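You operate a simulated robot arm through the tools that you are given. There is no shell and no other tool.

You are at the controls of a simulated robot arm. One attempt, no reset.

Task
Run the balancing machine and fit the weight that cancels its heavy spot.
Fine: stop and wait for rest before the lid; same grams, opposite hole, from the teal tray; shut the lid; leave the machine on.

The check looks at the end state, three seconds after you hand in, the way a careful person would. Anything else that was tipped, shoved, dropped, spilled or broken makes it a failure. Lids that push on must go on centred and level and be pressed home; caps that screw on are set level and turned clockwise until they are tight.

Robot
A 7-joint arm with a fingered hand, fixed in place. Base frame: the origin is at the foot of the arm, x ahead of it, y to its left, z up. Readings come in cm, degrees, newtons and seconds.
Its first joint turns from -166.0 to 166.0 degrees. Payload 3.7 kg.
The tool frame sits at the grasp point between the pads (the TCP): z along the fingers, y along the line on which they close. The tips reach 2.5 cm beyond it. The gripper opens to 8.8 cm. The gripper's body begins 2.9 cm behind the TCP. The gripper is a hand of 5 fingers: y runs from the thumb to the fingers, the wrist lies at [-1.3, -10.6, -17.4] in the tool frame, and closing takes about 1.5 s.
Orientation is that of the tool frame in the base frame, as [roll, pitch, yaw] about the fixed x, y, z axes, in that order (R = Rz(yaw) Ry(pitch) Rx(roll)). With the fingers straight down and the wrist toward the robot, the tool's x, y and z point along [0, 1, 0], [1, 0, 0] and [0, 0, -1] of the base frame.

Tools
- The arm moves only by the tool nudge_tool. Its argument "series" is a list of rows, each a list of 3 entries, a list of its own where there are three numbers: the shift along the base's x, y, z in units of 200 mm (1.0 is 200 mm), then the turn, a rotation vector about the base's x, y, z in units of 90 degrees (1.0 is 90 degrees), then the finger opening in cm, from 0 to 8.8. In form: [[[dx, dy, dz], [rx, ry, rz], gripper], ...]. A call has 1 to 20 rows; each row is the pose to reach, as a shift and turn from the pose commanded when the call began. A call with a number of a shift or a turn outside -1 to 1 is refused whole. A row lasts 0.2 s, in which the tool goes at most 5 cm and 8.6 degrees; a call with a longer step from one row to the next is refused whole, and so is a gripper value outside its range. Where a pose cannot be reached the arm comes as near as it can. A force on the tool above 40 N (or 10 N above the force at the start of the call, whichever is more), or a blocked arm, ends the call early, and 0.2 s more pass. Each finger travels about 10.8 cm/s and halts on what it meets, pressing with about 31 N; the grip force reading is that of the motor and also rises with nothing between the fingers. The clock runs only during rows and for 0.2 s after the last one: add rows that repeat a pose to give the fingers time. The reply holds the time, the measured pose of the TCP, the force on the tool along the base axes, the opening and the grip force, in the units named above and with some noise, with the torque about the TCP (base axes, N m) and any sound that the robot's microphone picked up.
- Cameras (640 x 400 px; columns grow to the right, rows downward): "scene" is fixed at [22.28, 50.99, 146.06]; the picture's right is [-0.64, -0.77, 0.00], its down [-0.38, 0.31, -0.87] and it looks along [0.67, -0.56, -0.49] (base axes); focal length 214 px, centre (320, 200). "wrist" rides on the gripper at [5.9, -7.9, -10.5] in the tool frame; the picture's right is [-0.73, 0.32, -0.61], its down [-0.62, -0.68, 0.38] and it looks along [-0.29, 0.66, 0.70] (tool axes); focal length 234 px, centre (320, 200). There is no depth. A picture from a camera that has moved, and an enlarged one, comes with that camera's place and axes in the base frame and with its lens. The place of the scene camera against the robot may be out by one fixed shift of up to 1.8 cm in any direction.
- snapshot(camera): a new picture of that camera. No time passes.
- grasp_type(shape): the hand has 5 fingers and takes this shape, open, in about a second: jaw (thumb against the fingers, like two jaws); tri (thumb and two fingers); tip (a fingertip pinch); poke (one finger out to press); point (the index stretched); flat (the hand flat); cup (the hand cupped); fist (a fist). The gripper value then closes the fingers along that shape, each until it touches; the sizes above hold for jaw. It gives what a move gives, with no picture.
- inspect(camera, box): a new picture of the part [left, top, right, bottom] of that camera's present view, enlarged. No time passes.
- sign_off(): hands the job in; it is judged then, once.

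Places have to be worked out from the pictures, the camera data and where the tool is seen. Open the gripper and draw the arm clear of the work before you hand the job in, unless the task says otherwise.

The tools are called after "Call:" by a JSON object that holds its "fn" and its "kwargs". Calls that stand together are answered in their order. nudge_tool: Moves the arm, as the interface text tells. Its arguments: {"type":"object","properties":{"series":{"type":"array"}},"required":["series"]} The other tools are called the same way: grasp_type (shape) gives the hand a shape; snapshot (camera) takes a picture; inspect (camera, box) takes an enlarged picture of a part of a camera's view; sign_off () hands the job in.

At the start:

```text
time_s: 0.0
eef_pos: [45.06, -6.64, 143.34]
tool_rot: [179.9, 0.0, 90.1]
wrist_force: [-0.7, 0.8, -0.4]
torque: [-0.01, 0.0, 0.02]
opening: 8.77
grasp_force: 0.0
shape: jaw
```

scene: 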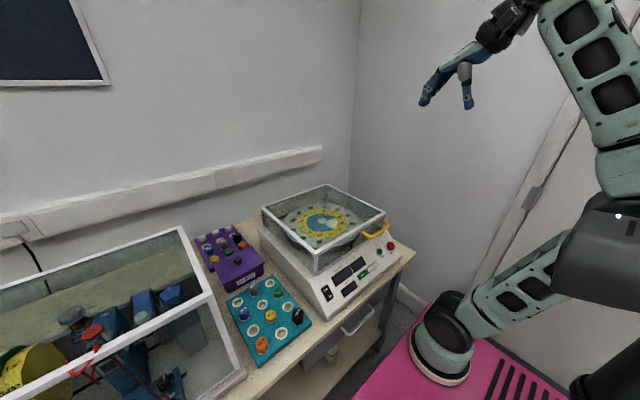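
wrist: 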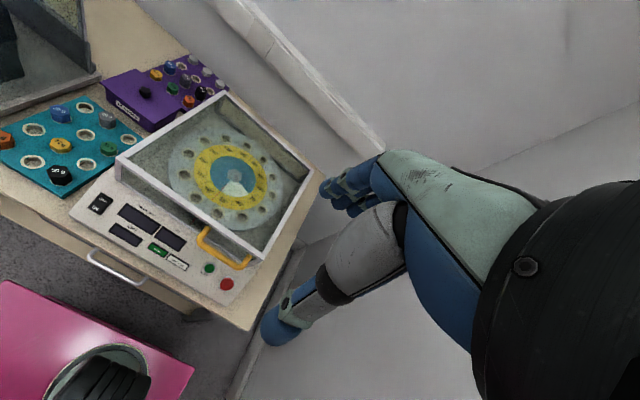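

I'll start by taking enlarged looks at the machine, its panel and the trays before moving anything.

Call:
{"fn": "inspect", "kwargs": {"camera": "scene", "box": [250, 170, 420, 320]}}

Call:
{"fn": "inspect", "kwargs": {"camera": "scene", "box": [180, 210, 330, 370]}}

Call:
{"fn": "inspect", "kwargs": {"camera": "wrist", "box": [60, 90, 320, 310]}}

Call:
{"fn": "inspect", "kwargs": {"camera": "wrist", "box": [0, 50, 240, 210]}}

```text
2.67 times, centred on (335, 245) of scene
camera zoom: at [22.28, 50.99, 146.06], right [-0.64, -0.77, 0.0], down [-0.38, 0.31, -0.87], along [0.67, -0.56, -0.49], focal length 572 px, centre (280, 80)
```

zoom: 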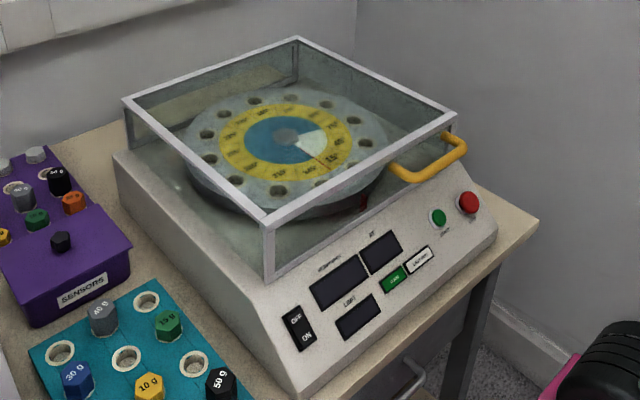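

```text
2.50 times, centred on (255, 290) of scene
camera zoom: at [22.28, 50.99, 146.06], right [-0.64, -0.77, 0.0], down [-0.38, 0.31, -0.87], along [0.67, -0.56, -0.49], focal length 536 px, centre (482, -25)
```

zoom: 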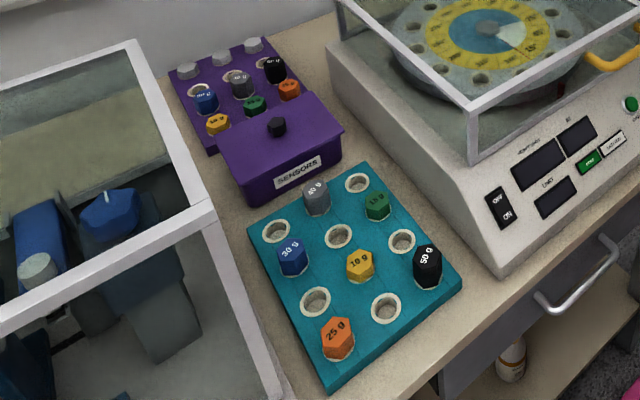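

```text
1.82 times, centred on (190, 200) of wrist
camera zoom: at [37.13, -0.69, 153.9], right [0.32, -0.73, 0.61], down [-0.68, -0.62, -0.38], along [0.66, -0.29, -0.7], focal length 426 px, centre (556, 200)
```

zoom: 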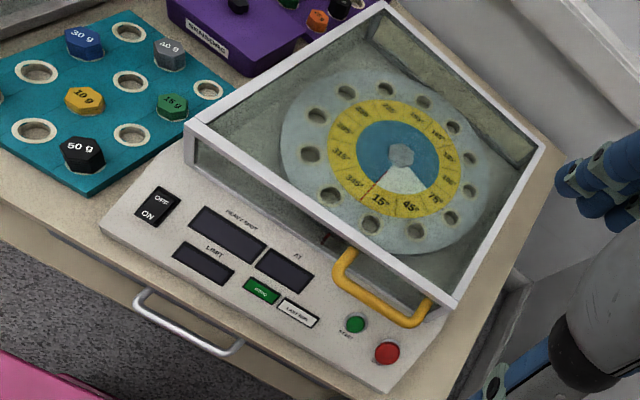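

```text
2.50 times, centred on (120, 130) of wrist
camera zoom: at [37.13, -0.69, 153.9], right [0.32, -0.73, 0.61], down [-0.68, -0.62, -0.38], along [0.66, -0.29, -0.7], focal length 585 px, centre (820, 375)
```

zoom: 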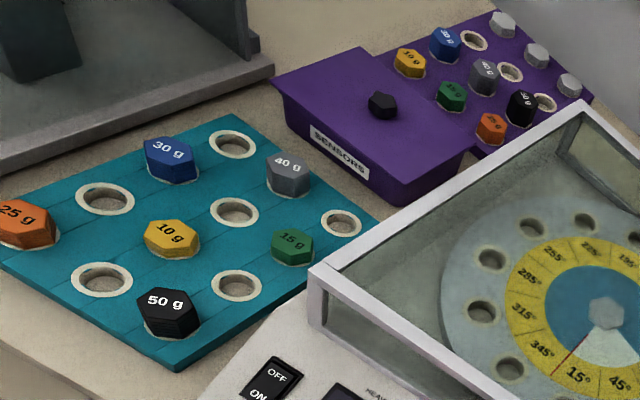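

The panel displays are blank, with an OFF/ON rocker at the left, green start and red stop at the right. Triangulating, the hub is near (78.5, 2, 94.5), the green button near (57, -9, 85.5) and the 50 g weight near (57, 30, 86). I'll move the wrist camera closer to read the panel and see the lid hinge.

Call:
{"fn": "nudge_tool", "kwargs": {"series": [[[-0.06, 0.09, -0.12], [0, 0, 0], 8.8], [[-0.12, 0.18, -0.25], [0, 0, 0], 8.8], [[-0.19, 0.27, -0.38], [0, 0, 0], 8.8], [[-0.25, 0.36, -0.5], [0, 0, 0], 8.8], [[-0.31, 0.45, -0.63], [0, 0, 0], 8.8], [[-0.37, 0.54, -0.76], [0, 0, 0], 8.8], [[-0.44, 0.63, -0.88], [0, 0, 0], 8.8], [[-0.5, 0.7, -1.0], [0, 0, 0], 8.8]]}}

Call:
{"fn": "snapshot", "kwargs": {"camera": "wrist"}}

Call:
{"fn": "snapshot", "kwargs": {"camera": "scene"}}

```text
time_s: 1.8
eef_pos: [35.05, 7.43, 123.49]
tool_rot: [-179.9, 0.1, 90.0]
wrist_force: [0.3, 0.8, -0.1]
torque: [-0.02, 0.01, 0.03]
opening: 8.77
grasp_force: 0.0
shape: jaw
```

```text
taken
camera wrist: at [27.26, 13.23, 133.92], right [0.32, -0.73, 0.61], down [-0.68, -0.62, -0.38], along [0.66, -0.29, -0.7], focal length 234 px, centre (320, 200)
```

wrist: 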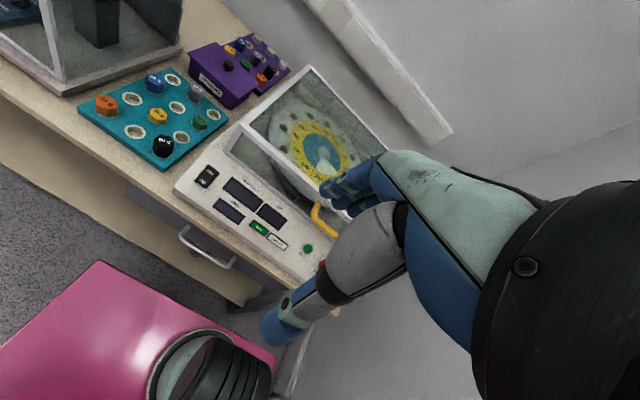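

```text
taken
```

scene: 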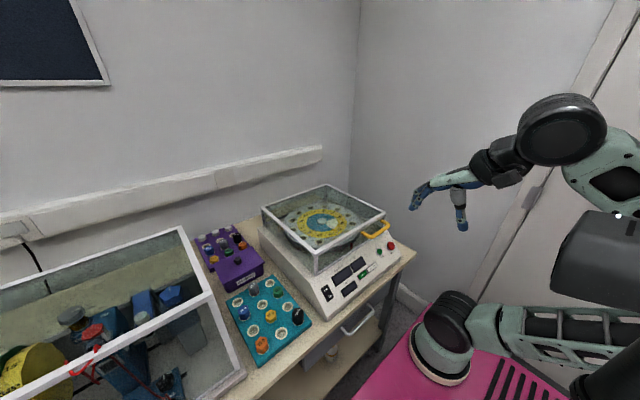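

Lid top is near z 99 spanning x 60.7–98.5, y -16 to 20.6, disc hub ~ (78.5, 2.2). The hand blocks part of this view, so I'll shift so the panel and handle fall in the left half of the wrist picture.

Call:
{"fn": "nudge_tool", "kwargs": {"series": [[[0.13, -0.13, -0.06], [0, 0, 0], 8.8], [[0.26, -0.26, -0.12], [0, 0, 0], 8.8], [[0.39, -0.39, -0.18], [0, 0, 0], 8.8], [[0.52, -0.52, -0.24], [0, 0, 0], 8.8], [[0.65, -0.65, -0.3], [0, 0, 0], 8.8], [[0.78, -0.78, -0.36], [0, 0, 0], 8.8], [[0.9, -0.92, -0.4], [0, 0, 0], 8.8], [[0.9, -0.92, -0.4], [0, 0, 0], 8.8]]}}

Call:
{"fn": "snapshot", "kwargs": {"camera": "wrist"}}

Call:
{"fn": "inspect", "kwargs": {"camera": "wrist", "box": [40, 100, 360, 320]}}

```text
time_s: 3.6
eef_pos: [52.79, -11.17, 115.21]
tool_rot: [-180.0, 0.0, 89.9]
wrist_force: [0.4, 0.4, 0.1]
torque: [0.01, -0.01, 0.0]
opening: 8.79
grasp_force: 0.0
shape: jaw
```

```text
taken
camera wrist: at [45.05, -5.23, 125.68], right [0.32, -0.73, 0.61], down [-0.68, -0.62, -0.38], along [0.66, -0.29, -0.7], focal length 234 px, centre (320, 200)
```

wrist: 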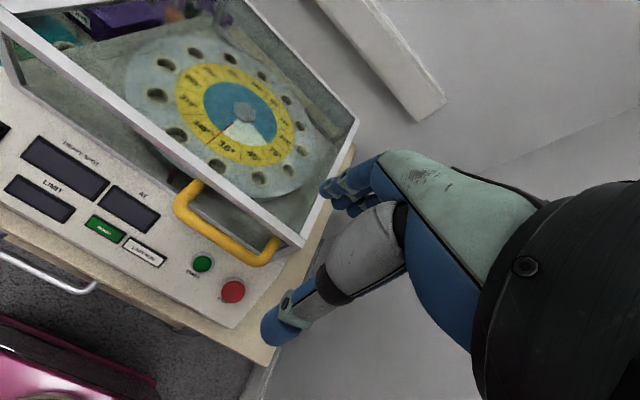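

```text
1.82 times, centred on (200, 210) of wrist
camera zoom: at [45.05, -5.23, 125.68], right [0.32, -0.73, 0.61], down [-0.68, -0.62, -0.38], along [0.66, -0.29, -0.7], focal length 426 px, centre (538, 182)
```

zoom: 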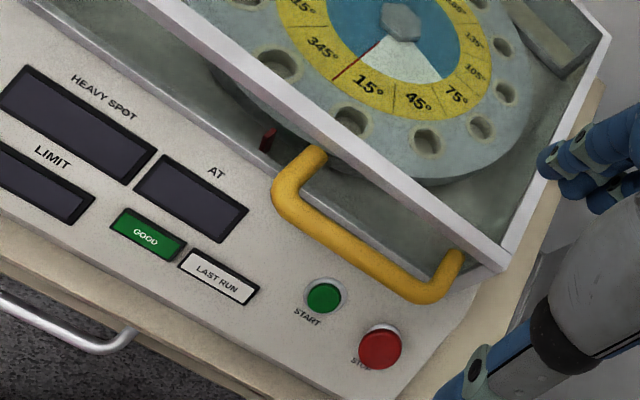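

Panel reads HEAVY SPOT / AT / LIMIT displays with GOOD and LAST RUN lamps, START near (56.4,-8.3), STOP near (55,-14.8), rocker near (55.7,19.6), all at z≈86. I'll form the poke hand here in free air and see where its fingertip sits.

Call:
{"fn": "grasp_type", "kwargs": {"shape": "poke"}}

Call:
{"fn": "snapshot", "kwargs": {"camera": "wrist"}}

Call:
{"fn": "inspect", "kwargs": {"camera": "scene", "box": [260, 110, 520, 300]}}

```text
time_s: 4.5
eef_pos: [52.98, -11.1, 115.08]
tool_rot: [-179.9, 0.0, 90.0]
wrist_force: [-0.4, -0.9, 0.7]
torque: [-0.02, 0.0, 0.01]
opening: 0.0
grasp_force: 0.0
shape: poke
```

```text
taken
camera wrist: at [45.03, -5.2, 125.69], right [0.32, -0.73, 0.61], down [-0.68, -0.62, -0.38], along [0.66, -0.29, -0.7], focal length 234 px, centre (320, 200)
```

wrist: 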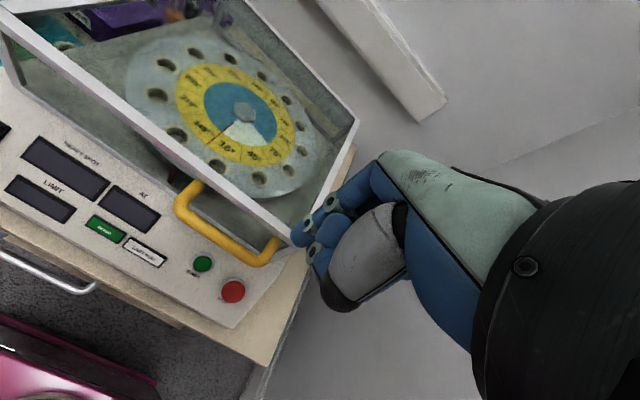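

```text
2.11 times, centred on (390, 205) of scene
camera zoom: at [22.28, 50.99, 146.06], right [-0.64, -0.77, 0.0], down [-0.38, 0.31, -0.87], along [0.67, -0.56, -0.49], focal length 452 px, centre (173, 190)
```

zoom: 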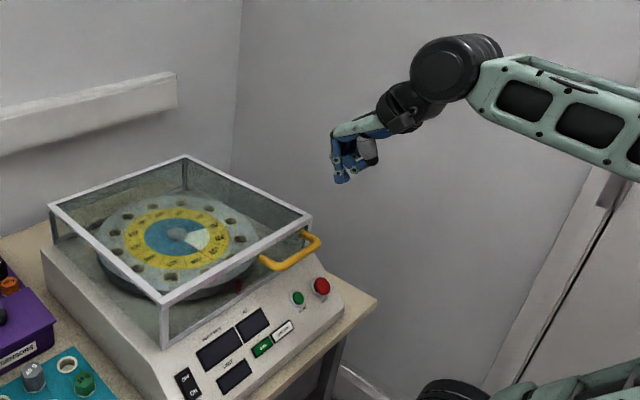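

In the poke shape one finger protrudes beyond the curled ones; I'll zoom on the hand in both cameras to locate its tip.

Call:
{"fn": "inspect", "kwargs": {"camera": "wrist", "box": [240, 140, 440, 320]}}

Call:
{"fn": "inspect", "kwargs": {"camera": "scene", "box": [380, 140, 460, 200]}}

```text
2.22 times, centred on (340, 230) of wrist
camera zoom: at [45.03, -5.2, 125.69], right [0.32, -0.73, 0.61], down [-0.68, -0.62, -0.38], along [0.66, -0.29, -0.7], focal length 520 px, centre (276, 133)
```

zoom: 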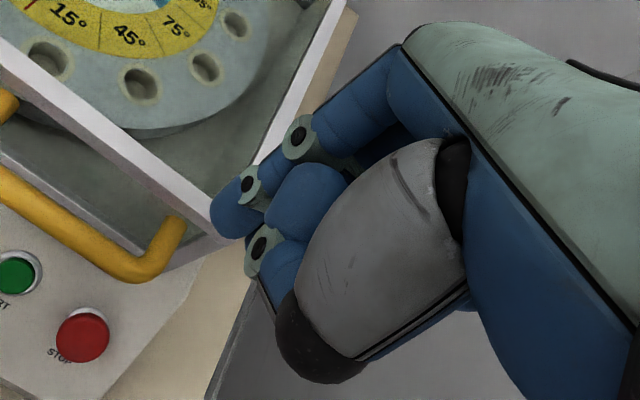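

```text
6.67 times, centred on (420, 170) of scene
camera zoom: at [22.28, 50.99, 146.06], right [-0.64, -0.77, 0.0], down [-0.38, 0.31, -0.87], along [0.67, -0.56, -0.49], focal length 1430 px, centre (-347, 400)
```

zoom: 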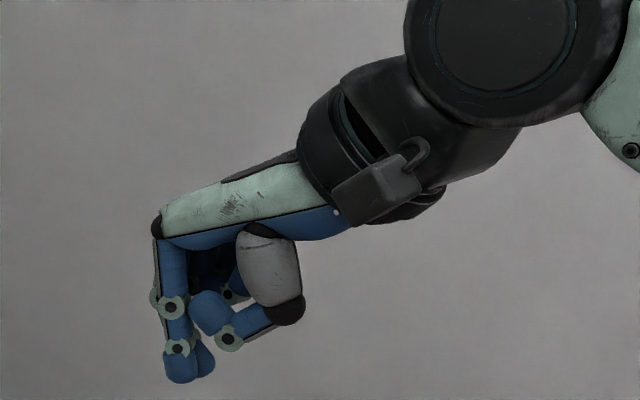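

The poke tip sits about 1.1 cm forward and 4 cm below the TCP. I'll check the handle, panel slope and switch closely from the scene camera before committing.

Call:
{"fn": "inspect", "kwargs": {"camera": "scene", "box": [310, 210, 420, 320]}}

Call:
{"fn": "inspect", "kwargs": {"camera": "scene", "box": [255, 175, 400, 275]}}

```text
3.64 times, centred on (365, 265) of scene
camera zoom: at [22.28, 50.99, 146.06], right [-0.64, -0.77, 0.0], down [-0.38, 0.31, -0.87], along [0.67, -0.56, -0.49], focal length 780 px, centre (156, -36)
```

zoom: 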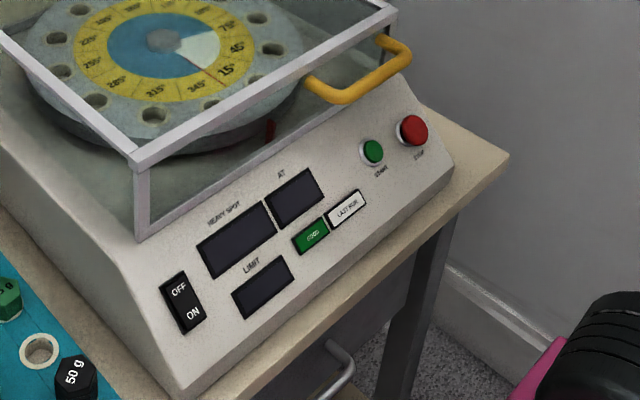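

```text
4.00 times, centred on (328, 225) of scene
camera zoom: at [22.28, 50.99, 146.06], right [-0.64, -0.77, 0.0], down [-0.38, 0.31, -0.87], along [0.67, -0.56, -0.49], focal length 858 px, centre (290, 100)
```

zoom: 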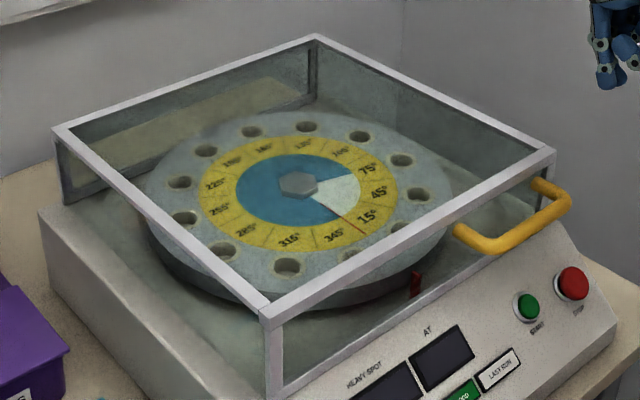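

The panel slopes about 45° (deck at z≈90, front edge near (51, 82)), the handle bar is at x≈57, z≈96.5, y -2 to -13.5. I'll tilt the hand 30° so the finger points forward-down toward the panel and head toward the rocker switch, staying well clear.

Call:
{"fn": "nudge_tool", "kwargs": {"series": [[[-0.06, 0.1, -0.03], [0, -0.04, 0], 0], [[-0.12, 0.22, -0.07], [0, -0.08, 0], 0], [[-0.19, 0.33, -0.12], [0, -0.12, 0], 0], [[-0.25, 0.45, -0.17], [0, -0.17, 0], 0], [[-0.31, 0.56, -0.22], [0, -0.21, 0], 0], [[-0.37, 0.67, -0.28], [0, -0.25, 0], 0], [[-0.43, 0.78, -0.34], [0, -0.29, 0], 0], [[-0.5, 0.9, -0.4], [0, -0.333, 0], 0], [[-0.5, 0.9, -0.4], [0, -0.333, 0], 0]]}}

Call:
{"fn": "snapshot", "kwargs": {"camera": "wrist"}}

Call:
{"fn": "snapshot", "kwargs": {"camera": "scene"}}

```text
time_s: 6.5
eef_pos: [42.98, 7.12, 107.44]
tool_rot: [150.0, -0.1, 90.0]
wrist_force: [-0.6, 0.6, -0.1]
torque: [-0.01, 0.03, -0.01]
opening: 0.02
grasp_force: 30.9
shape: jaw
```

```text
taken
camera wrist: at [30.91, 13.01, 112.53], right [-0.02, -0.73, 0.69], down [-0.4, -0.62, -0.67], along [0.92, -0.29, -0.27], focal length 234 px, centre (320, 200)
```

wrist: 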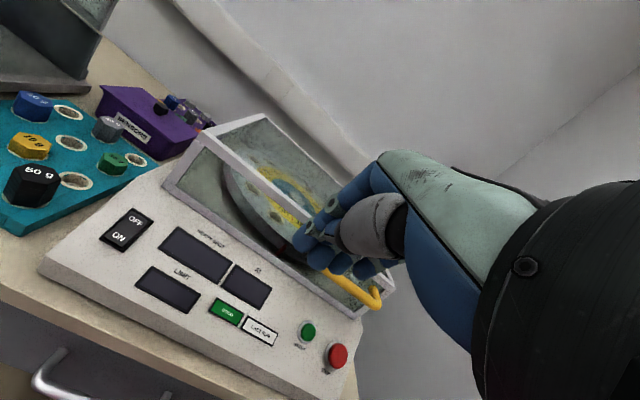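

```text
taken
```

scene: 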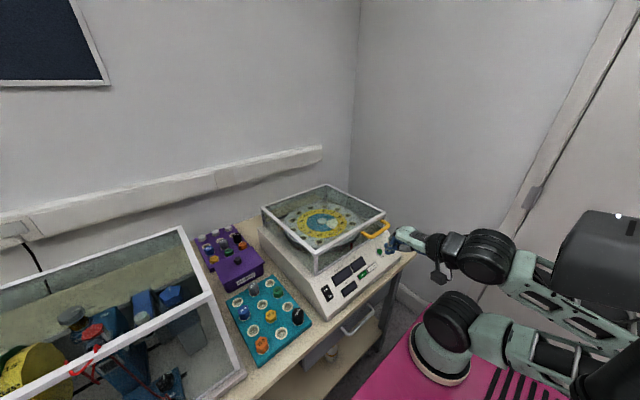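

Giving a gripper value put the hand back to a closed jaw, which is fine as a presser: its tip is 2.5 cm beyond the TCP. This view shows the panel well, so I'll zoom to get precise positions.

Call:
{"fn": "inspect", "kwargs": {"camera": "wrist", "box": [30, 180, 210, 320]}}

Call:
{"fn": "inspect", "kwargs": {"camera": "wrist", "box": [200, 220, 400, 380]}}

Call:
{"fn": "inspect", "kwargs": {"camera": "wrist", "box": [160, 100, 360, 260]}}

```text
2.86 times, centred on (120, 250) of wrist
camera zoom: at [30.91, 13.01, 112.53], right [-0.02, -0.73, 0.69], down [-0.4, -0.62, -0.67], along [0.92, -0.29, -0.27], focal length 669 px, centre (891, 57)
```

zoom: 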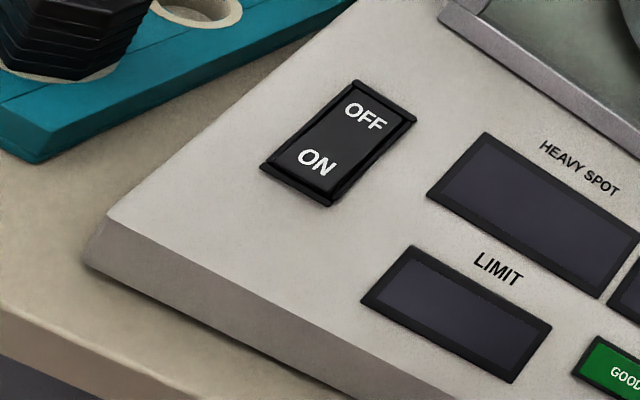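

```text
2.50 times, centred on (300, 300) of wrist
camera zoom: at [30.91, 13.01, 112.53], right [-0.02, -0.73, 0.69], down [-0.4, -0.62, -0.67], along [0.92, -0.29, -0.27], focal length 585 px, centre (370, -50)
```

zoom: 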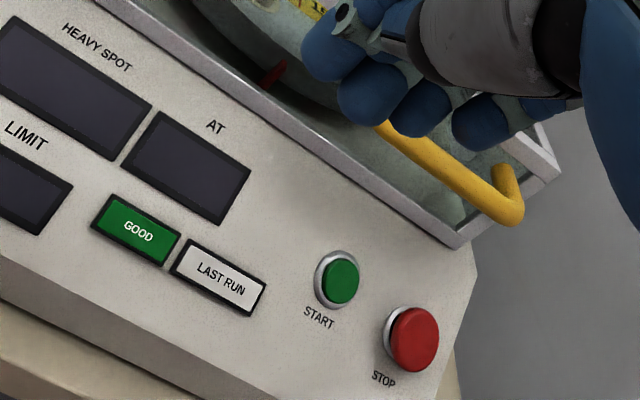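

```text
2.50 times, centred on (260, 180) of wrist
camera zoom: at [30.91, 13.01, 112.53], right [-0.02, -0.73, 0.69], down [-0.4, -0.62, -0.67], along [0.92, -0.29, -0.27], focal length 585 px, centre (470, 250)
```

zoom: 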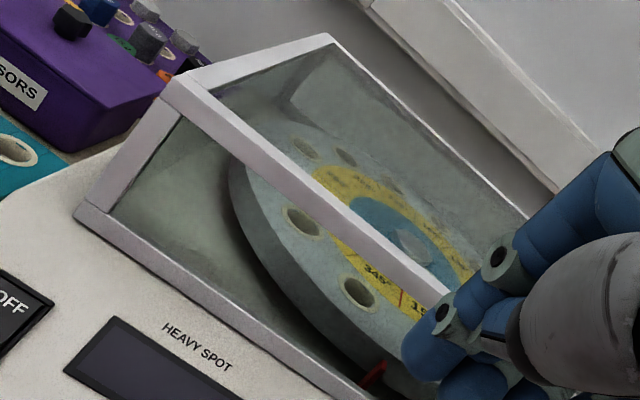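

In closed jaw the four fingertips sit side by side, too broad for one button. I'll go back to poke and test whether a gripper value of 8.8 (open) holds that shape.

Call:
{"fn": "grasp_type", "kwargs": {"shape": "poke"}}

Call:
{"fn": "nudge_tool", "kwargs": {"series": [[[0, 0, 0], [0, 0, 0], 8.8], [[0, 0, 0], [0, 0, 0], 8.8], [[0, 0, 0], [0, 0, 0], 8.8]]}}

Call:
{"fn": "inspect", "kwargs": {"camera": "wrist", "box": [240, 140, 440, 300]}}

```text
time_s: 7.4
eef_pos: [43.11, 7.18, 107.29]
tool_rot: [150.0, 0.0, 90.0]
wrist_force: [-0.2, -0.4, 0.2]
torque: [0.02, 0.0, -0.01]
opening: 0.01
grasp_force: 0.1
shape: poke
```

```text
time_s: 8.2
eef_pos: [43.1, 7.15, 107.37]
tool_rot: [149.9, 0.0, 90.0]
wrist_force: [0.1, -0.3, 0.3]
torque: [-0.04, 0.01, 0.01]
opening: 0.01
grasp_force: 0.0
shape: poke
```

```text
2.50 times, centred on (340, 220) of wrist
camera zoom: at [30.92, 12.99, 112.55], right [-0.02, -0.73, 0.69], down [-0.4, -0.62, -0.67], along [0.92, -0.29, -0.27], focal length 585 px, centre (270, 150)
```

zoom: 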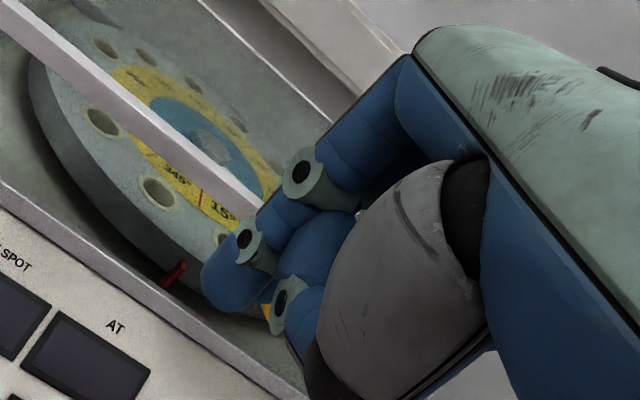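

The poke shape holds with 8.8. I'll zoom with the scene camera on the fingertip to fix its offset in this final posture.

Call:
{"fn": "inspect", "kwargs": {"camera": "scene", "box": [375, 215, 455, 275]}}

Call:
{"fn": "inspect", "kwargs": {"camera": "wrist", "box": [280, 210, 360, 270]}}

```text
6.67 times, centred on (415, 245) of scene
camera zoom: at [22.28, 50.99, 146.06], right [-0.64, -0.77, 0.0], down [-0.38, 0.31, -0.87], along [0.67, -0.56, -0.49], focal length 1430 px, centre (-313, -100)
```

zoom: 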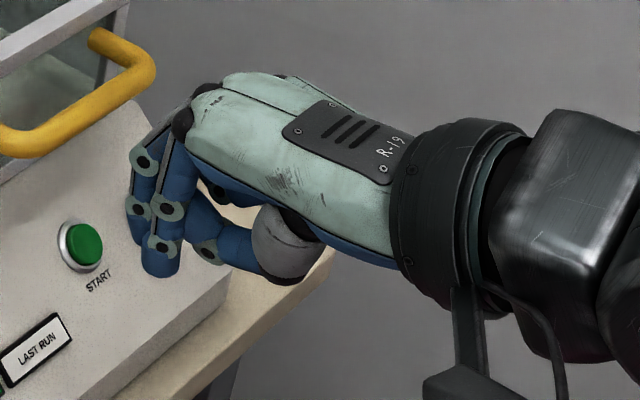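

```text
6.67 times, centred on (320, 240) of wrist
camera zoom: at [30.92, 12.99, 112.55], right [-0.02, -0.73, 0.69], down [-0.4, -0.62, -0.67], along [0.92, -0.29, -0.27], focal length 1561 px, centre (320, -67)
```

zoom: 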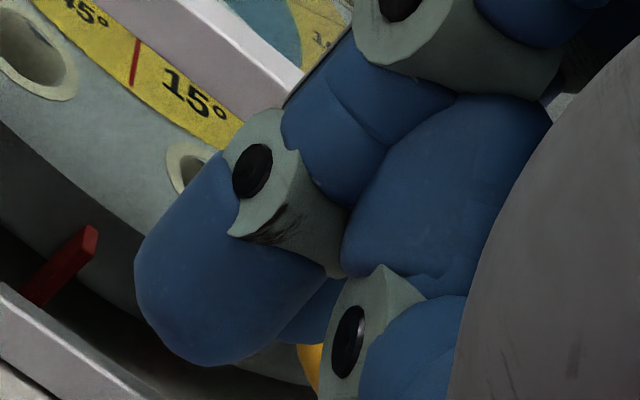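

The finger looks slightly more curled than the first time (tip now roughly 3 cm below the TCP and slightly toward the thumb). I'll re-issue the poke and check whether the posture is stable.

Call:
{"fn": "grasp_type", "kwargs": {"shape": "poke"}}

Call:
{"fn": "inspect", "kwargs": {"camera": "wrist", "box": [240, 140, 440, 300]}}

Call:
{"fn": "inspect", "kwargs": {"camera": "scene", "box": [375, 215, 455, 275]}}

```text
time_s: 9.1
eef_pos: [42.93, 7.14, 107.33]
tool_rot: [150.0, 0.0, 90.1]
wrist_force: [0.0, -0.9, -0.3]
torque: [0.03, 0.0, 0.01]
opening: 0.0
grasp_force: 0.0
shape: poke
```

```text
2.50 times, centred on (340, 220) of wrist
camera zoom: at [30.92, 12.99, 112.55], right [-0.02, -0.73, 0.69], down [-0.4, -0.62, -0.67], along [0.92, -0.29, -0.27], focal length 585 px, centre (270, 150)
```

zoom: 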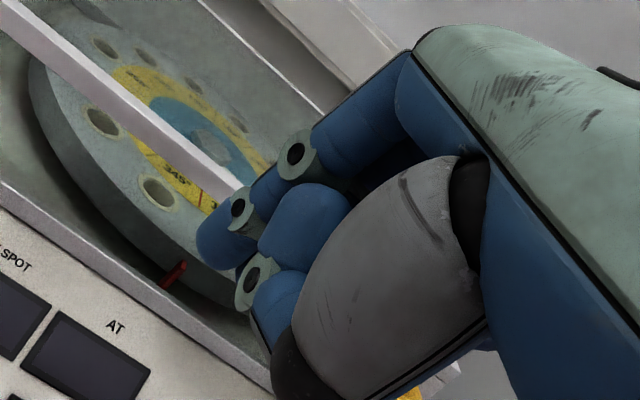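

```text
6.67 times, centred on (415, 245) of scene
camera zoom: at [22.28, 50.99, 146.06], right [-0.64, -0.77, 0.0], down [-0.38, 0.31, -0.87], along [0.67, -0.56, -0.49], focal length 1430 px, centre (-313, -100)
```

zoom: 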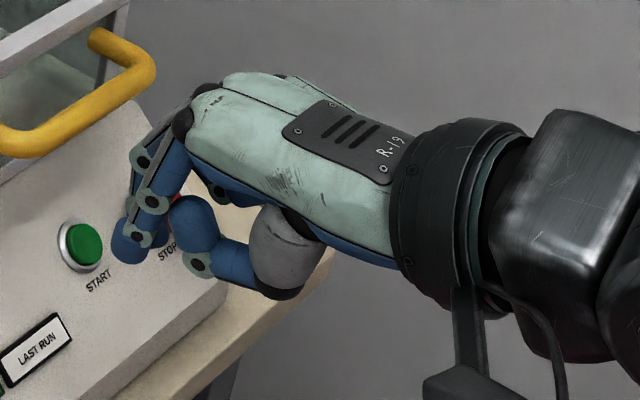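

Fresh poke is straighter; the 8.8 rows let it relax. I'll hold 8.8 for more rows to see where it settles, since I must move with rows.

Call:
{"fn": "nudge_tool", "kwargs": {"series": [[[0, 0, 0], [0, 0, 0], 8.8], [[0, 0, 0], [0, 0, 0], 8.8], [[0, 0, 0], [0, 0, 0], 8.8], [[0, 0, 0], [0, 0, 0], 8.8], [[0, 0, 0], [0, 0, 0], 8.8], [[0, 0, 0], [0, 0, 0], 8.8], [[0, 0, 0], [0, 0, 0], 8.8], [[0, 0, 0], [0, 0, 0], 8.8]]}}

Call:
{"fn": "inspect", "kwargs": {"camera": "wrist", "box": [240, 140, 440, 300]}}

Call:
{"fn": "inspect", "kwargs": {"camera": "scene", "box": [375, 215, 455, 275]}}

```text
time_s: 10.9
eef_pos: [43.0, 7.22, 107.44]
tool_rot: [150.1, 0.0, 90.1]
wrist_force: [0.8, -0.2, -0.8]
torque: [0.01, 0.0, -0.02]
opening: 0.01
grasp_force: 0.0
shape: poke
```

```text
2.50 times, centred on (340, 220) of wrist
camera zoom: at [30.92, 12.99, 112.55], right [-0.02, -0.73, 0.69], down [-0.4, -0.62, -0.67], along [0.92, -0.29, -0.27], focal length 585 px, centre (270, 150)
```

zoom: 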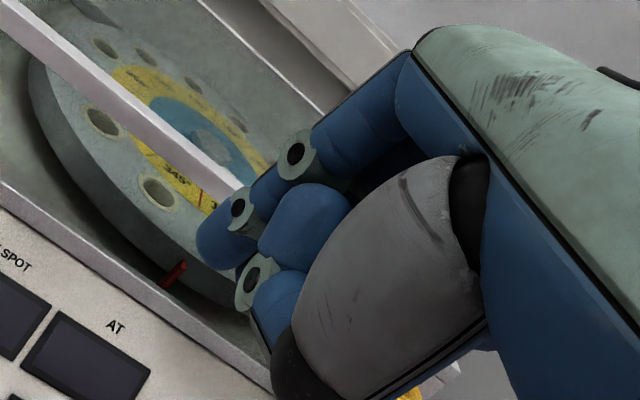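

```text
6.67 times, centred on (415, 245) of scene
camera zoom: at [22.28, 50.99, 146.06], right [-0.64, -0.77, 0.0], down [-0.38, 0.31, -0.87], along [0.67, -0.56, -0.49], focal length 1430 px, centre (-313, -100)
```

zoom: 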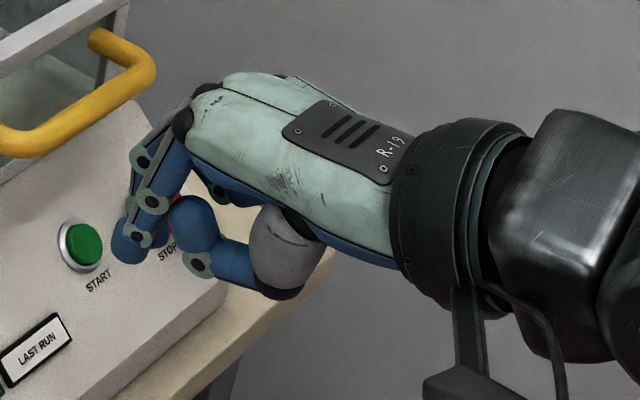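

Posture is stable. Two-view triangulation gives the rocker's ON end at (54.2, 19.4, 86.2), START at (55.7, -8.5, 87.8), STOP at (54.6, -14.6, 88.0). I'll bring the fingertip to about 4 cm off the ON end and look.

Call:
{"fn": "nudge_tool", "kwargs": {"series": [[[0.04, 0.08, -0.09], [0, 0, 0], 8.8], [[0.08, 0.16, -0.18], [0, 0, 0], 8.8], [[0.13, 0.24, -0.28], [0, 0, 0], 8.8], [[0.17, 0.32, -0.38], [0, 0, 0], 8.8], [[0.21, 0.4, -0.48], [0, 0, 0], 8.8], [[0.26, 0.48, -0.58], [0, 0, 0], 8.8], [[0.3, 0.55, -0.68], [0, 0, 0], 8.8], [[0.33, 0.6, -0.77], [0, 0, 0], 8.8], [[0.33, 0.6, -0.77], [0, 0, 0], 8.8]]}}

Call:
{"fn": "snapshot", "kwargs": {"camera": "wrist"}}

Call:
{"fn": "inspect", "kwargs": {"camera": "scene", "box": [290, 240, 390, 320]}}

```text
time_s: 12.9
eef_pos: [49.8, 20.17, 92.82]
tool_rot: [150.0, 0.0, 90.1]
wrist_force: [0.2, 0.1, -0.6]
torque: [-0.01, 0.01, 0.04]
opening: 0.0
grasp_force: 0.1
shape: poke
out of reach, approached as far as the arm can: row 5, 6, 7, 8, 9
```

```text
taken
camera wrist: at [37.78, 26.05, 97.98], right [-0.02, -0.73, 0.69], down [-0.4, -0.62, -0.67], along [0.92, -0.29, -0.28], focal length 234 px, centre (320, 200)
```

wrist: 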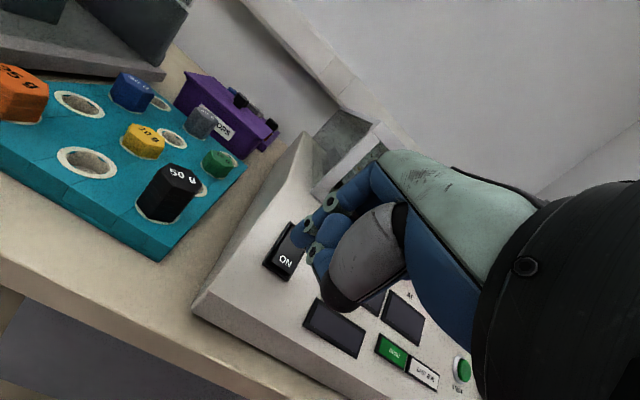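

```text
5.00 times, centred on (340, 280) of scene
camera zoom: at [22.28, 50.99, 146.06], right [-0.64, -0.77, 0.0], down [-0.38, 0.31, -0.87], along [0.67, -0.56, -0.49], focal length 1072 px, centre (220, -200)
```

zoom: 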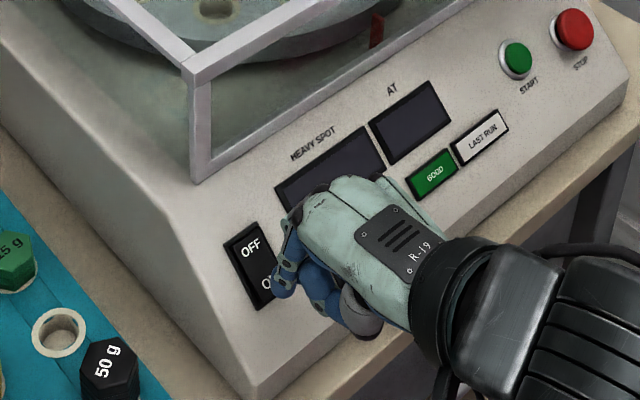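

The arm can't get lower with 30° of tilt (stopped at (49.8, 20.2, 92.8)). I'll ease the tilt to about 15° while staying slightly higher, then check reach again.

Call:
{"fn": "nudge_tool", "kwargs": {"series": [[[0, 0, 0.05], [0, 0.05, 0], 8.8], [[0.02, 0, 0.1], [0, 0.1, 0], 8.8], [[0.05, 0, 0.1], [0, 0.167, 0], 8.8], [[0.08, 0, 0.05], [0, 0.167, 0], 8.8], [[0.08, 0, 0.05], [0, 0.167, 0], 8.8]]}}

Call:
{"fn": "inspect", "kwargs": {"camera": "wrist", "box": [200, 160, 400, 320]}}

Call:
{"fn": "inspect", "kwargs": {"camera": "scene", "box": [290, 240, 390, 320]}}

```text
time_s: 14.1
eef_pos: [51.33, 20.29, 93.77]
tool_rot: [165.1, 0.0, 90.2]
wrist_force: [0.3, 0.0, -1.0]
torque: [0.0, -0.01, 0.0]
opening: 0.01
grasp_force: 0.1
shape: poke
```

```text
2.50 times, centred on (300, 240) of wrist
camera zoom: at [41.06, 26.09, 101.96], right [0.16, -0.73, 0.67], down [-0.56, -0.62, -0.55], along [0.81, -0.29, -0.5], focal length 585 px, centre (370, 100)
```

zoom: 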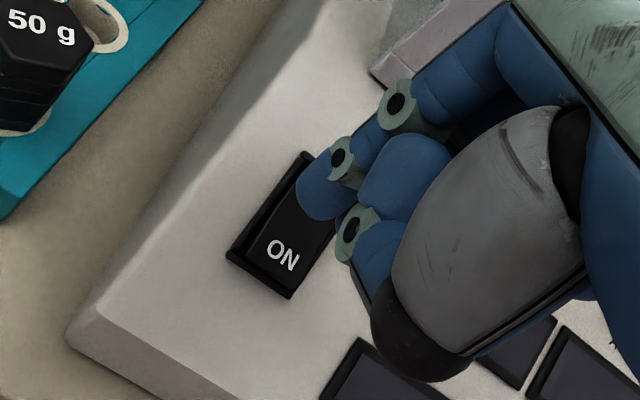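

```text
5.00 times, centred on (340, 280) of scene
camera zoom: at [22.28, 50.99, 146.06], right [-0.64, -0.77, 0.0], down [-0.38, 0.31, -0.87], along [0.67, -0.56, -0.49], focal length 1072 px, centre (220, -200)
```

zoom: 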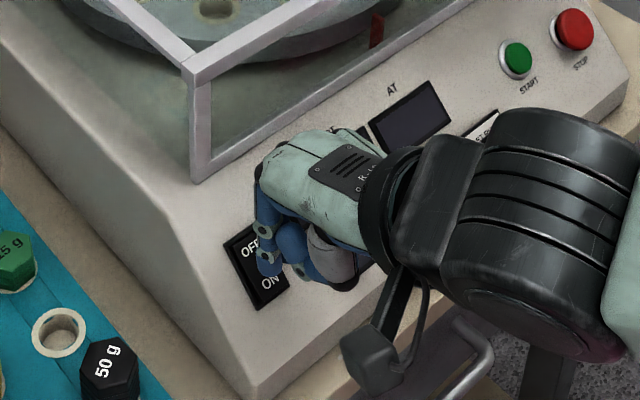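

At 15° tilt the arm follows. Fingertip is around (52.7, 20.5, 90.5), about 4.5 cm above the ON end at (54.15, 19.2, 86.1); I'll advance in small rows toward it and press, stopping on force.

Call:
{"fn": "nudge_tool", "kwargs": {"series": [[[0.01, -0.03, -0.03], [0, 0, 0], 8.8], [[0.02, -0.06, -0.07], [0, 0, 0], 8.8], [[0.03, -0.06, -0.11], [0, 0, 0], 8.8], [[0.03, -0.06, -0.11], [0, 0, 0], 8.8]]}}

Call:
{"fn": "inspect", "kwargs": {"camera": "wrist", "box": [200, 160, 400, 320]}}

Call:
{"fn": "inspect", "kwargs": {"camera": "scene", "box": [300, 260, 360, 310]}}

```text
time_s: 15.1
eef_pos: [52.09, 19.04, 91.7]
tool_rot: [165.1, 0.0, 90.1]
wrist_force: [0.0, -0.2, -0.7]
torque: [0.0, 0.02, -0.01]
opening: 0.0
grasp_force: 0.1
shape: poke
```

```text
2.50 times, centred on (300, 240) of wrist
camera zoom: at [41.74, 24.87, 99.83], right [0.16, -0.73, 0.67], down [-0.56, -0.62, -0.55], along [0.81, -0.29, -0.5], focal length 585 px, centre (370, 100)
```

zoom: 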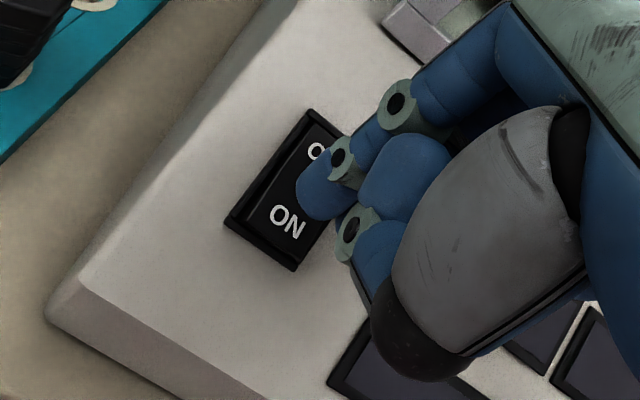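

```text
8.00 times, centred on (330, 285) of scene
camera zoom: at [22.28, 50.99, 146.06], right [-0.64, -0.77, 0.0], down [-0.38, 0.31, -0.87], along [0.67, -0.56, -0.49], focal length 1716 px, centre (240, -480)
```

zoom: 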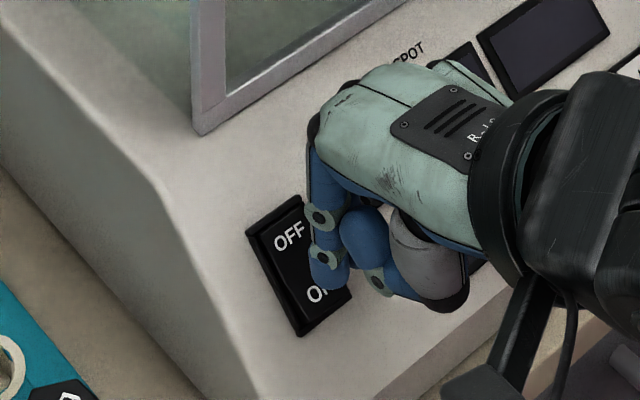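

The tip is just over the ON half, about 2.5 cm away. I'll go down and then push along the panel normal in ~0.4 cm rows.

Call:
{"fn": "nudge_tool", "kwargs": {"series": [[[0.005, -0.012, -0.04], [0, 0, 0], 8.8], [[0.01, -0.012, -0.08], [0, 0, 0], 8.8], [[0.02, -0.012, -0.1], [0, 0, 0], 8.8], [[0.032, -0.012, -0.112], [0, 0, 0], 8.8], [[0.044, -0.012, -0.124], [0, 0, 0], 8.8], [[0.044, -0.012, -0.124], [0, 0, 0], 8.8]]}}

Call:
{"fn": "inspect", "kwargs": {"camera": "wrist", "box": [200, 160, 400, 320]}}

Call:
{"fn": "inspect", "kwargs": {"camera": "scene", "box": [300, 240, 400, 310]}}

```text
time_s: 16.5
eef_pos: [53.07, 18.82, 89.16]
tool_rot: [165.1, -0.1, 90.2]
wrist_force: [-1.4, -0.2, 1.6]
torque: [0.05, 0.04, -0.01]
opening: 0.01
grasp_force: 0.0
shape: poke
```

```text
2.50 times, centred on (300, 240) of wrist
camera zoom: at [42.65, 24.63, 97.4], right [0.16, -0.73, 0.67], down [-0.56, -0.62, -0.55], along [0.81, -0.29, -0.5], focal length 585 px, centre (370, 100)
```

zoom: 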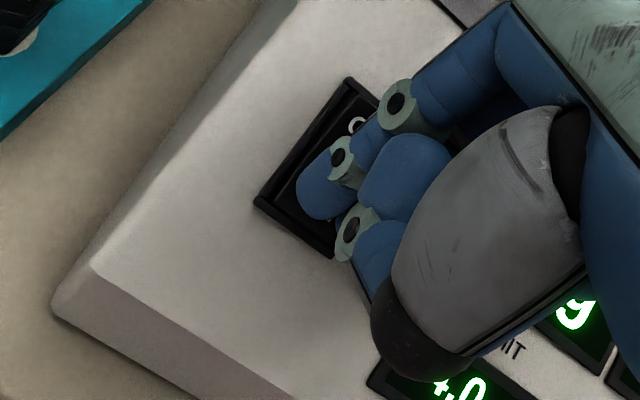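

```text
5.71 times, centred on (350, 275) of scene
camera zoom: at [22.28, 50.99, 146.06], right [-0.64, -0.77, 0.0], down [-0.38, 0.31, -0.87], along [0.67, -0.56, -0.49], focal length 1226 px, centre (149, -229)
```

zoom: 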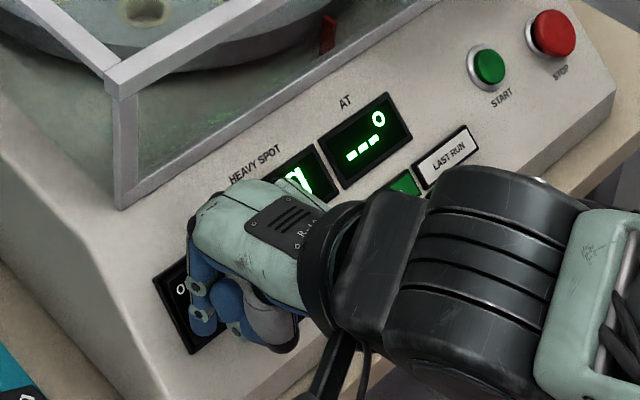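

The machine is powered: the displays are lit with AT showing "---°", and contact force was only ~2 N. I'll back the finger off and start moving toward the START button.

Call:
{"fn": "nudge_tool", "kwargs": {"series": [[[-0.05, 0, 0.05], [0, 0, 0], 8.8], [[-0.12, 0, 0.14], [0, -0.03, 0], 8.8], [[-0.2, -0.05, 0.25], [0, -0.06, 0], 8.8], [[-0.25, -0.25, 0.35], [0, -0.09, 0], 8.8], [[-0.25, -0.45, 0.35], [0, -0.11, 0], 8.8], [[-0.25, -0.65, 0.35], [0, -0.11, 0], 8.8], [[-0.25, -0.85, 0.35], [0, -0.11, 0], 8.8], [[-0.25, -1.0, 0.35], [0, -0.11, 0], 8.8]]}}

Call:
{"fn": "snapshot", "kwargs": {"camera": "wrist"}}

Call:
{"fn": "inspect", "kwargs": {"camera": "scene", "box": [290, 220, 410, 320]}}

```text
time_s: 18.3
eef_pos: [49.4, 0.59, 103.08]
tool_rot: [155.4, 0.1, 90.0]
wrist_force: [0.6, -0.1, 0.2]
torque: [-0.01, 0.03, -0.02]
opening: 0.0
grasp_force: 0.1
shape: poke
out of reach, approached as far as the arm can: row 4, 5, 6, 7, 8
```

```text
taken
camera wrist: at [37.78, 6.44, 109.29], right [0.04, -0.73, 0.69], down [-0.46, -0.62, -0.63], along [0.89, -0.29, -0.36], focal length 234 px, centre (320, 200)
```

wrist: 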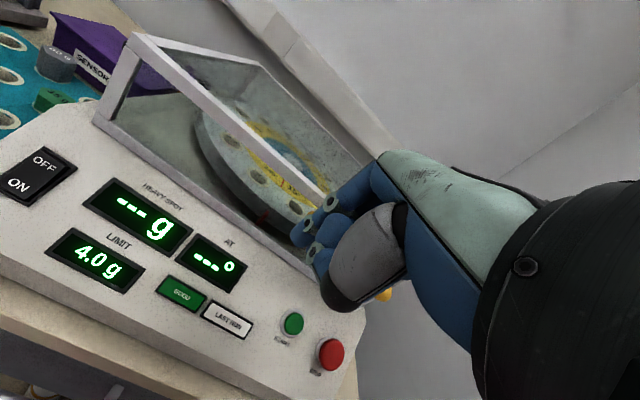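

```text
4.00 times, centred on (350, 270) of scene
camera zoom: at [22.28, 50.99, 146.06], right [-0.64, -0.77, 0.0], down [-0.38, 0.31, -0.87], along [0.67, -0.56, -0.49], focal length 858 px, centre (200, -80)
```

zoom: 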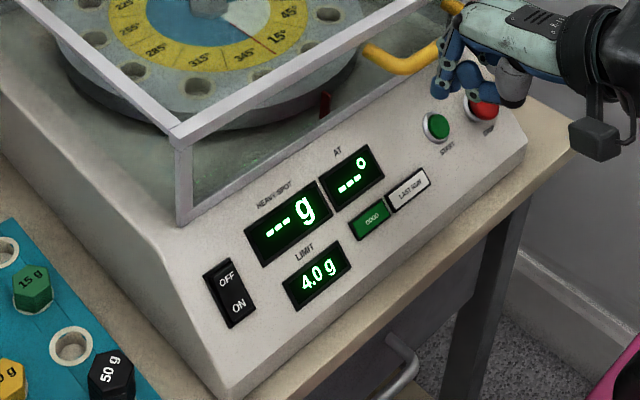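

LIMIT shows 4.0 g and HEAVY SPOT "--- g". The arm again ran out of reach with this much tilt near the centreline, so I'll reduce tilt to ~12° and position in front of START at a safe standoff from the handle.

Call:
{"fn": "nudge_tool", "kwargs": {"series": [[[0, -0.12, 0], [0, 0.05, 0], 8.8], [[0, -0.26, -0.02], [0, 0.1, 0], 8.8], [[0, -0.4, -0.05], [0, 0.14, 0], 8.8], [[0, -0.46, -0.12], [0, 0.14, 0], 8.8], [[0, -0.46, -0.2], [0, 0.14, 0], 8.8], [[0, -0.46, -0.2], [0, 0.14, 0], 8.8]]}}

Call:
{"fn": "snapshot", "kwargs": {"camera": "wrist"}}

Call:
{"fn": "inspect", "kwargs": {"camera": "scene", "box": [340, 200, 440, 280]}}

```text
time_s: 19.7
eef_pos: [49.5, -8.61, 99.42]
tool_rot: [167.9, -0.1, 90.0]
wrist_force: [0.1, 0.1, 1.0]
torque: [-0.02, 0.02, 0.0]
opening: 0.0
grasp_force: 0.0
shape: poke
```

```text
taken
camera wrist: at [39.56, -2.65, 107.99], right [0.19, -0.73, 0.66], down [-0.58, -0.62, -0.52], along [0.79, -0.29, -0.54], focal length 234 px, centre (320, 200)
```

wrist: 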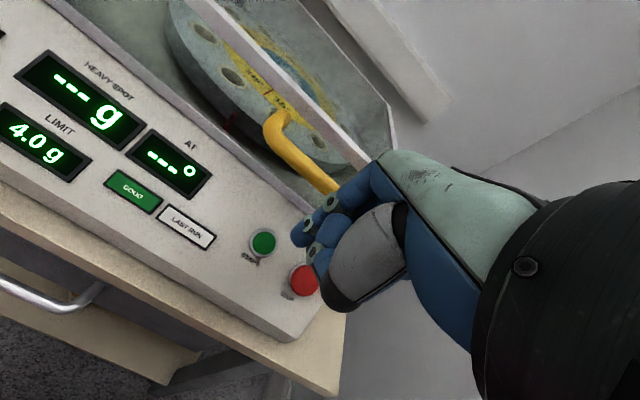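

```text
5.00 times, centred on (390, 240) of scene
camera zoom: at [22.28, 50.99, 146.06], right [-0.64, -0.77, 0.0], down [-0.38, 0.31, -0.87], along [0.67, -0.56, -0.49], focal length 1072 px, centre (-30, 0)
```

zoom: 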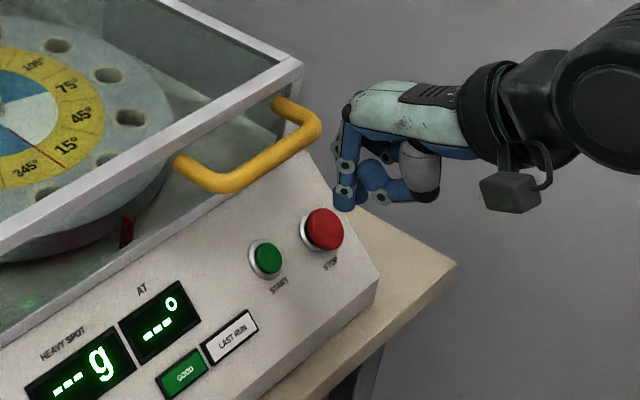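

No reach problem here. The tip is near (50.5, -8.4, 96); I'll bring it to about 2 cm off START with a slightly larger tilt to keep the knuckles clear of the handle bar (x≈56.4, z≈97.8).

Call:
{"fn": "nudge_tool", "kwargs": {"series": [[[0.02, 0, -0.08], [0, -0.02, 0], 8.8], [[0.06, 0, -0.16], [0, -0.045, 0], 8.8], [[0.12, 0, -0.25], [0, -0.045, 0], 8.8], [[0.17, 0, -0.33], [0, -0.045, 0], 8.8], [[0.17, 0, -0.33], [0, -0.045, 0], 8.8]]}}

Call:
{"fn": "inspect", "kwargs": {"camera": "wrist", "box": [200, 140, 400, 300]}}

Call:
{"fn": "inspect", "kwargs": {"camera": "scene", "box": [350, 215, 430, 275]}}

```text
time_s: 20.7
eef_pos: [55.2, -9.17, 98.91]
tool_rot: [163.3, 0.0, 90.1]
wrist_force: [-31.8, 7.0, 18.3]
torque: [-0.11, 0.08, -0.05]
opening: 0.0
grasp_force: 0.0
shape: poke
out of reach, approached as far as the arm can: row 1, 2, 3, 4, 5
stopped in row 5: the force on the tool passed its limit at 53 N (the readings are from after the stop); the commanded pose is now the measured one
```

```text
2.50 times, centred on (300, 220) of wrist
camera zoom: at [44.54, -3.25, 106.69], right [0.14, -0.73, 0.67], down [-0.54, -0.63, -0.56], along [0.83, -0.29, -0.48], focal length 585 px, centre (370, 150)
```

zoom: 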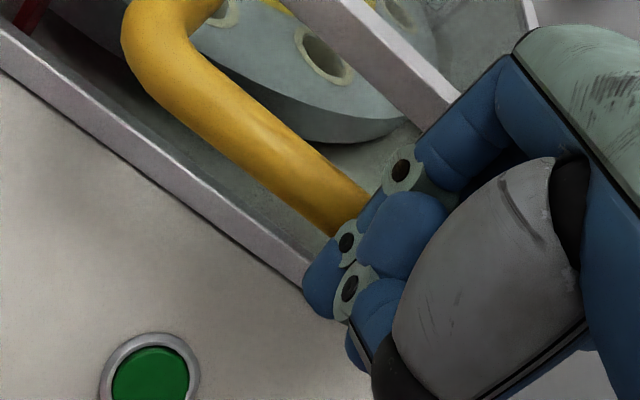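

```text
6.67 times, centred on (390, 245) of scene
camera zoom: at [22.28, 50.99, 146.06], right [-0.64, -0.77, 0.0], down [-0.38, 0.31, -0.87], along [0.67, -0.56, -0.49], focal length 1430 px, centre (-147, -100)
```

zoom: 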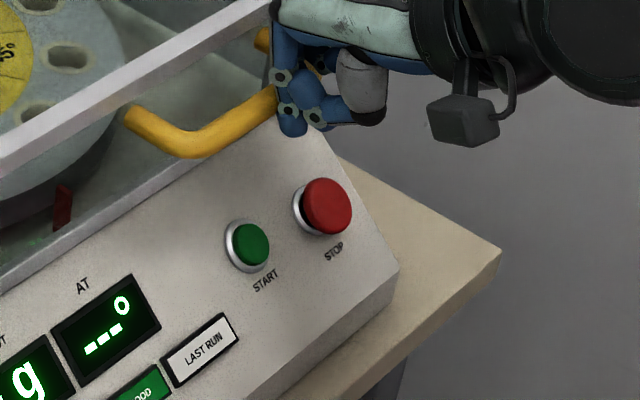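

The arm was out of reach with the extra tilt and drifted forward, so the finger bumped the handle; I'll retreat straight back at once and reduce the tilt.

Call:
{"fn": "nudge_tool", "kwargs": {"series": [[[-0.06, 0, 0.0], [0, 0.0, 0], 8.8], [[-0.15, 0, 0.02], [0, 0.03, 0], 8.8], [[-0.27, 0, 0.05], [0, 0.08, 0], 8.8], [[-0.27, 0, 0.05], [0, 0.12, 0], 8.8], [[-0.27, 0, 0.05], [0, 0.12, 0], 8.8]]}}

Call:
{"fn": "inspect", "kwargs": {"camera": "scene", "box": [250, 170, 420, 320]}}

Call:
{"fn": "snapshot", "kwargs": {"camera": "wrist"}}

```text
time_s: 21.9
eef_pos: [49.82, -9.15, 99.69]
tool_rot: [174.2, 0.0, 90.1]
wrist_force: [-0.2, 0.7, 0.0]
torque: [0.01, 0.02, -0.01]
opening: 0.0
grasp_force: 0.1
shape: poke
```

```text
2.67 times, centred on (335, 245) of scene
camera zoom: at [22.28, 50.99, 146.06], right [-0.64, -0.77, 0.0], down [-0.38, 0.31, -0.87], along [0.67, -0.56, -0.49], focal length 572 px, centre (280, 80)
```

zoom: 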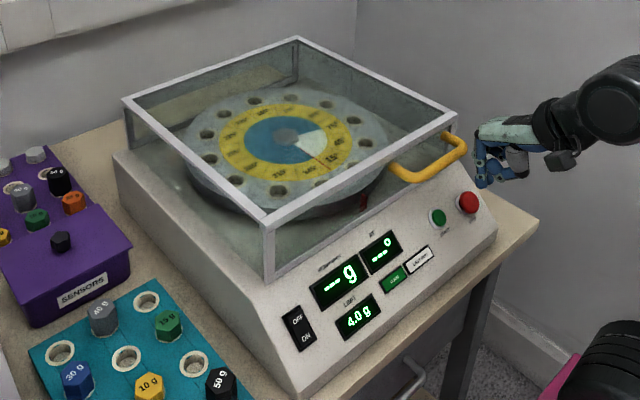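

```text
taken
camera wrist: at [41.0, -3.29, 109.38], right [0.26, -0.73, 0.64], down [-0.64, -0.62, -0.45], along [0.72, -0.29, -0.63], focal length 234 px, centre (320, 200)
```

wrist: 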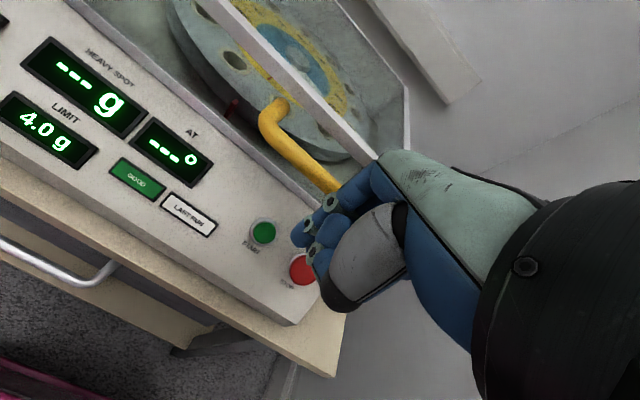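

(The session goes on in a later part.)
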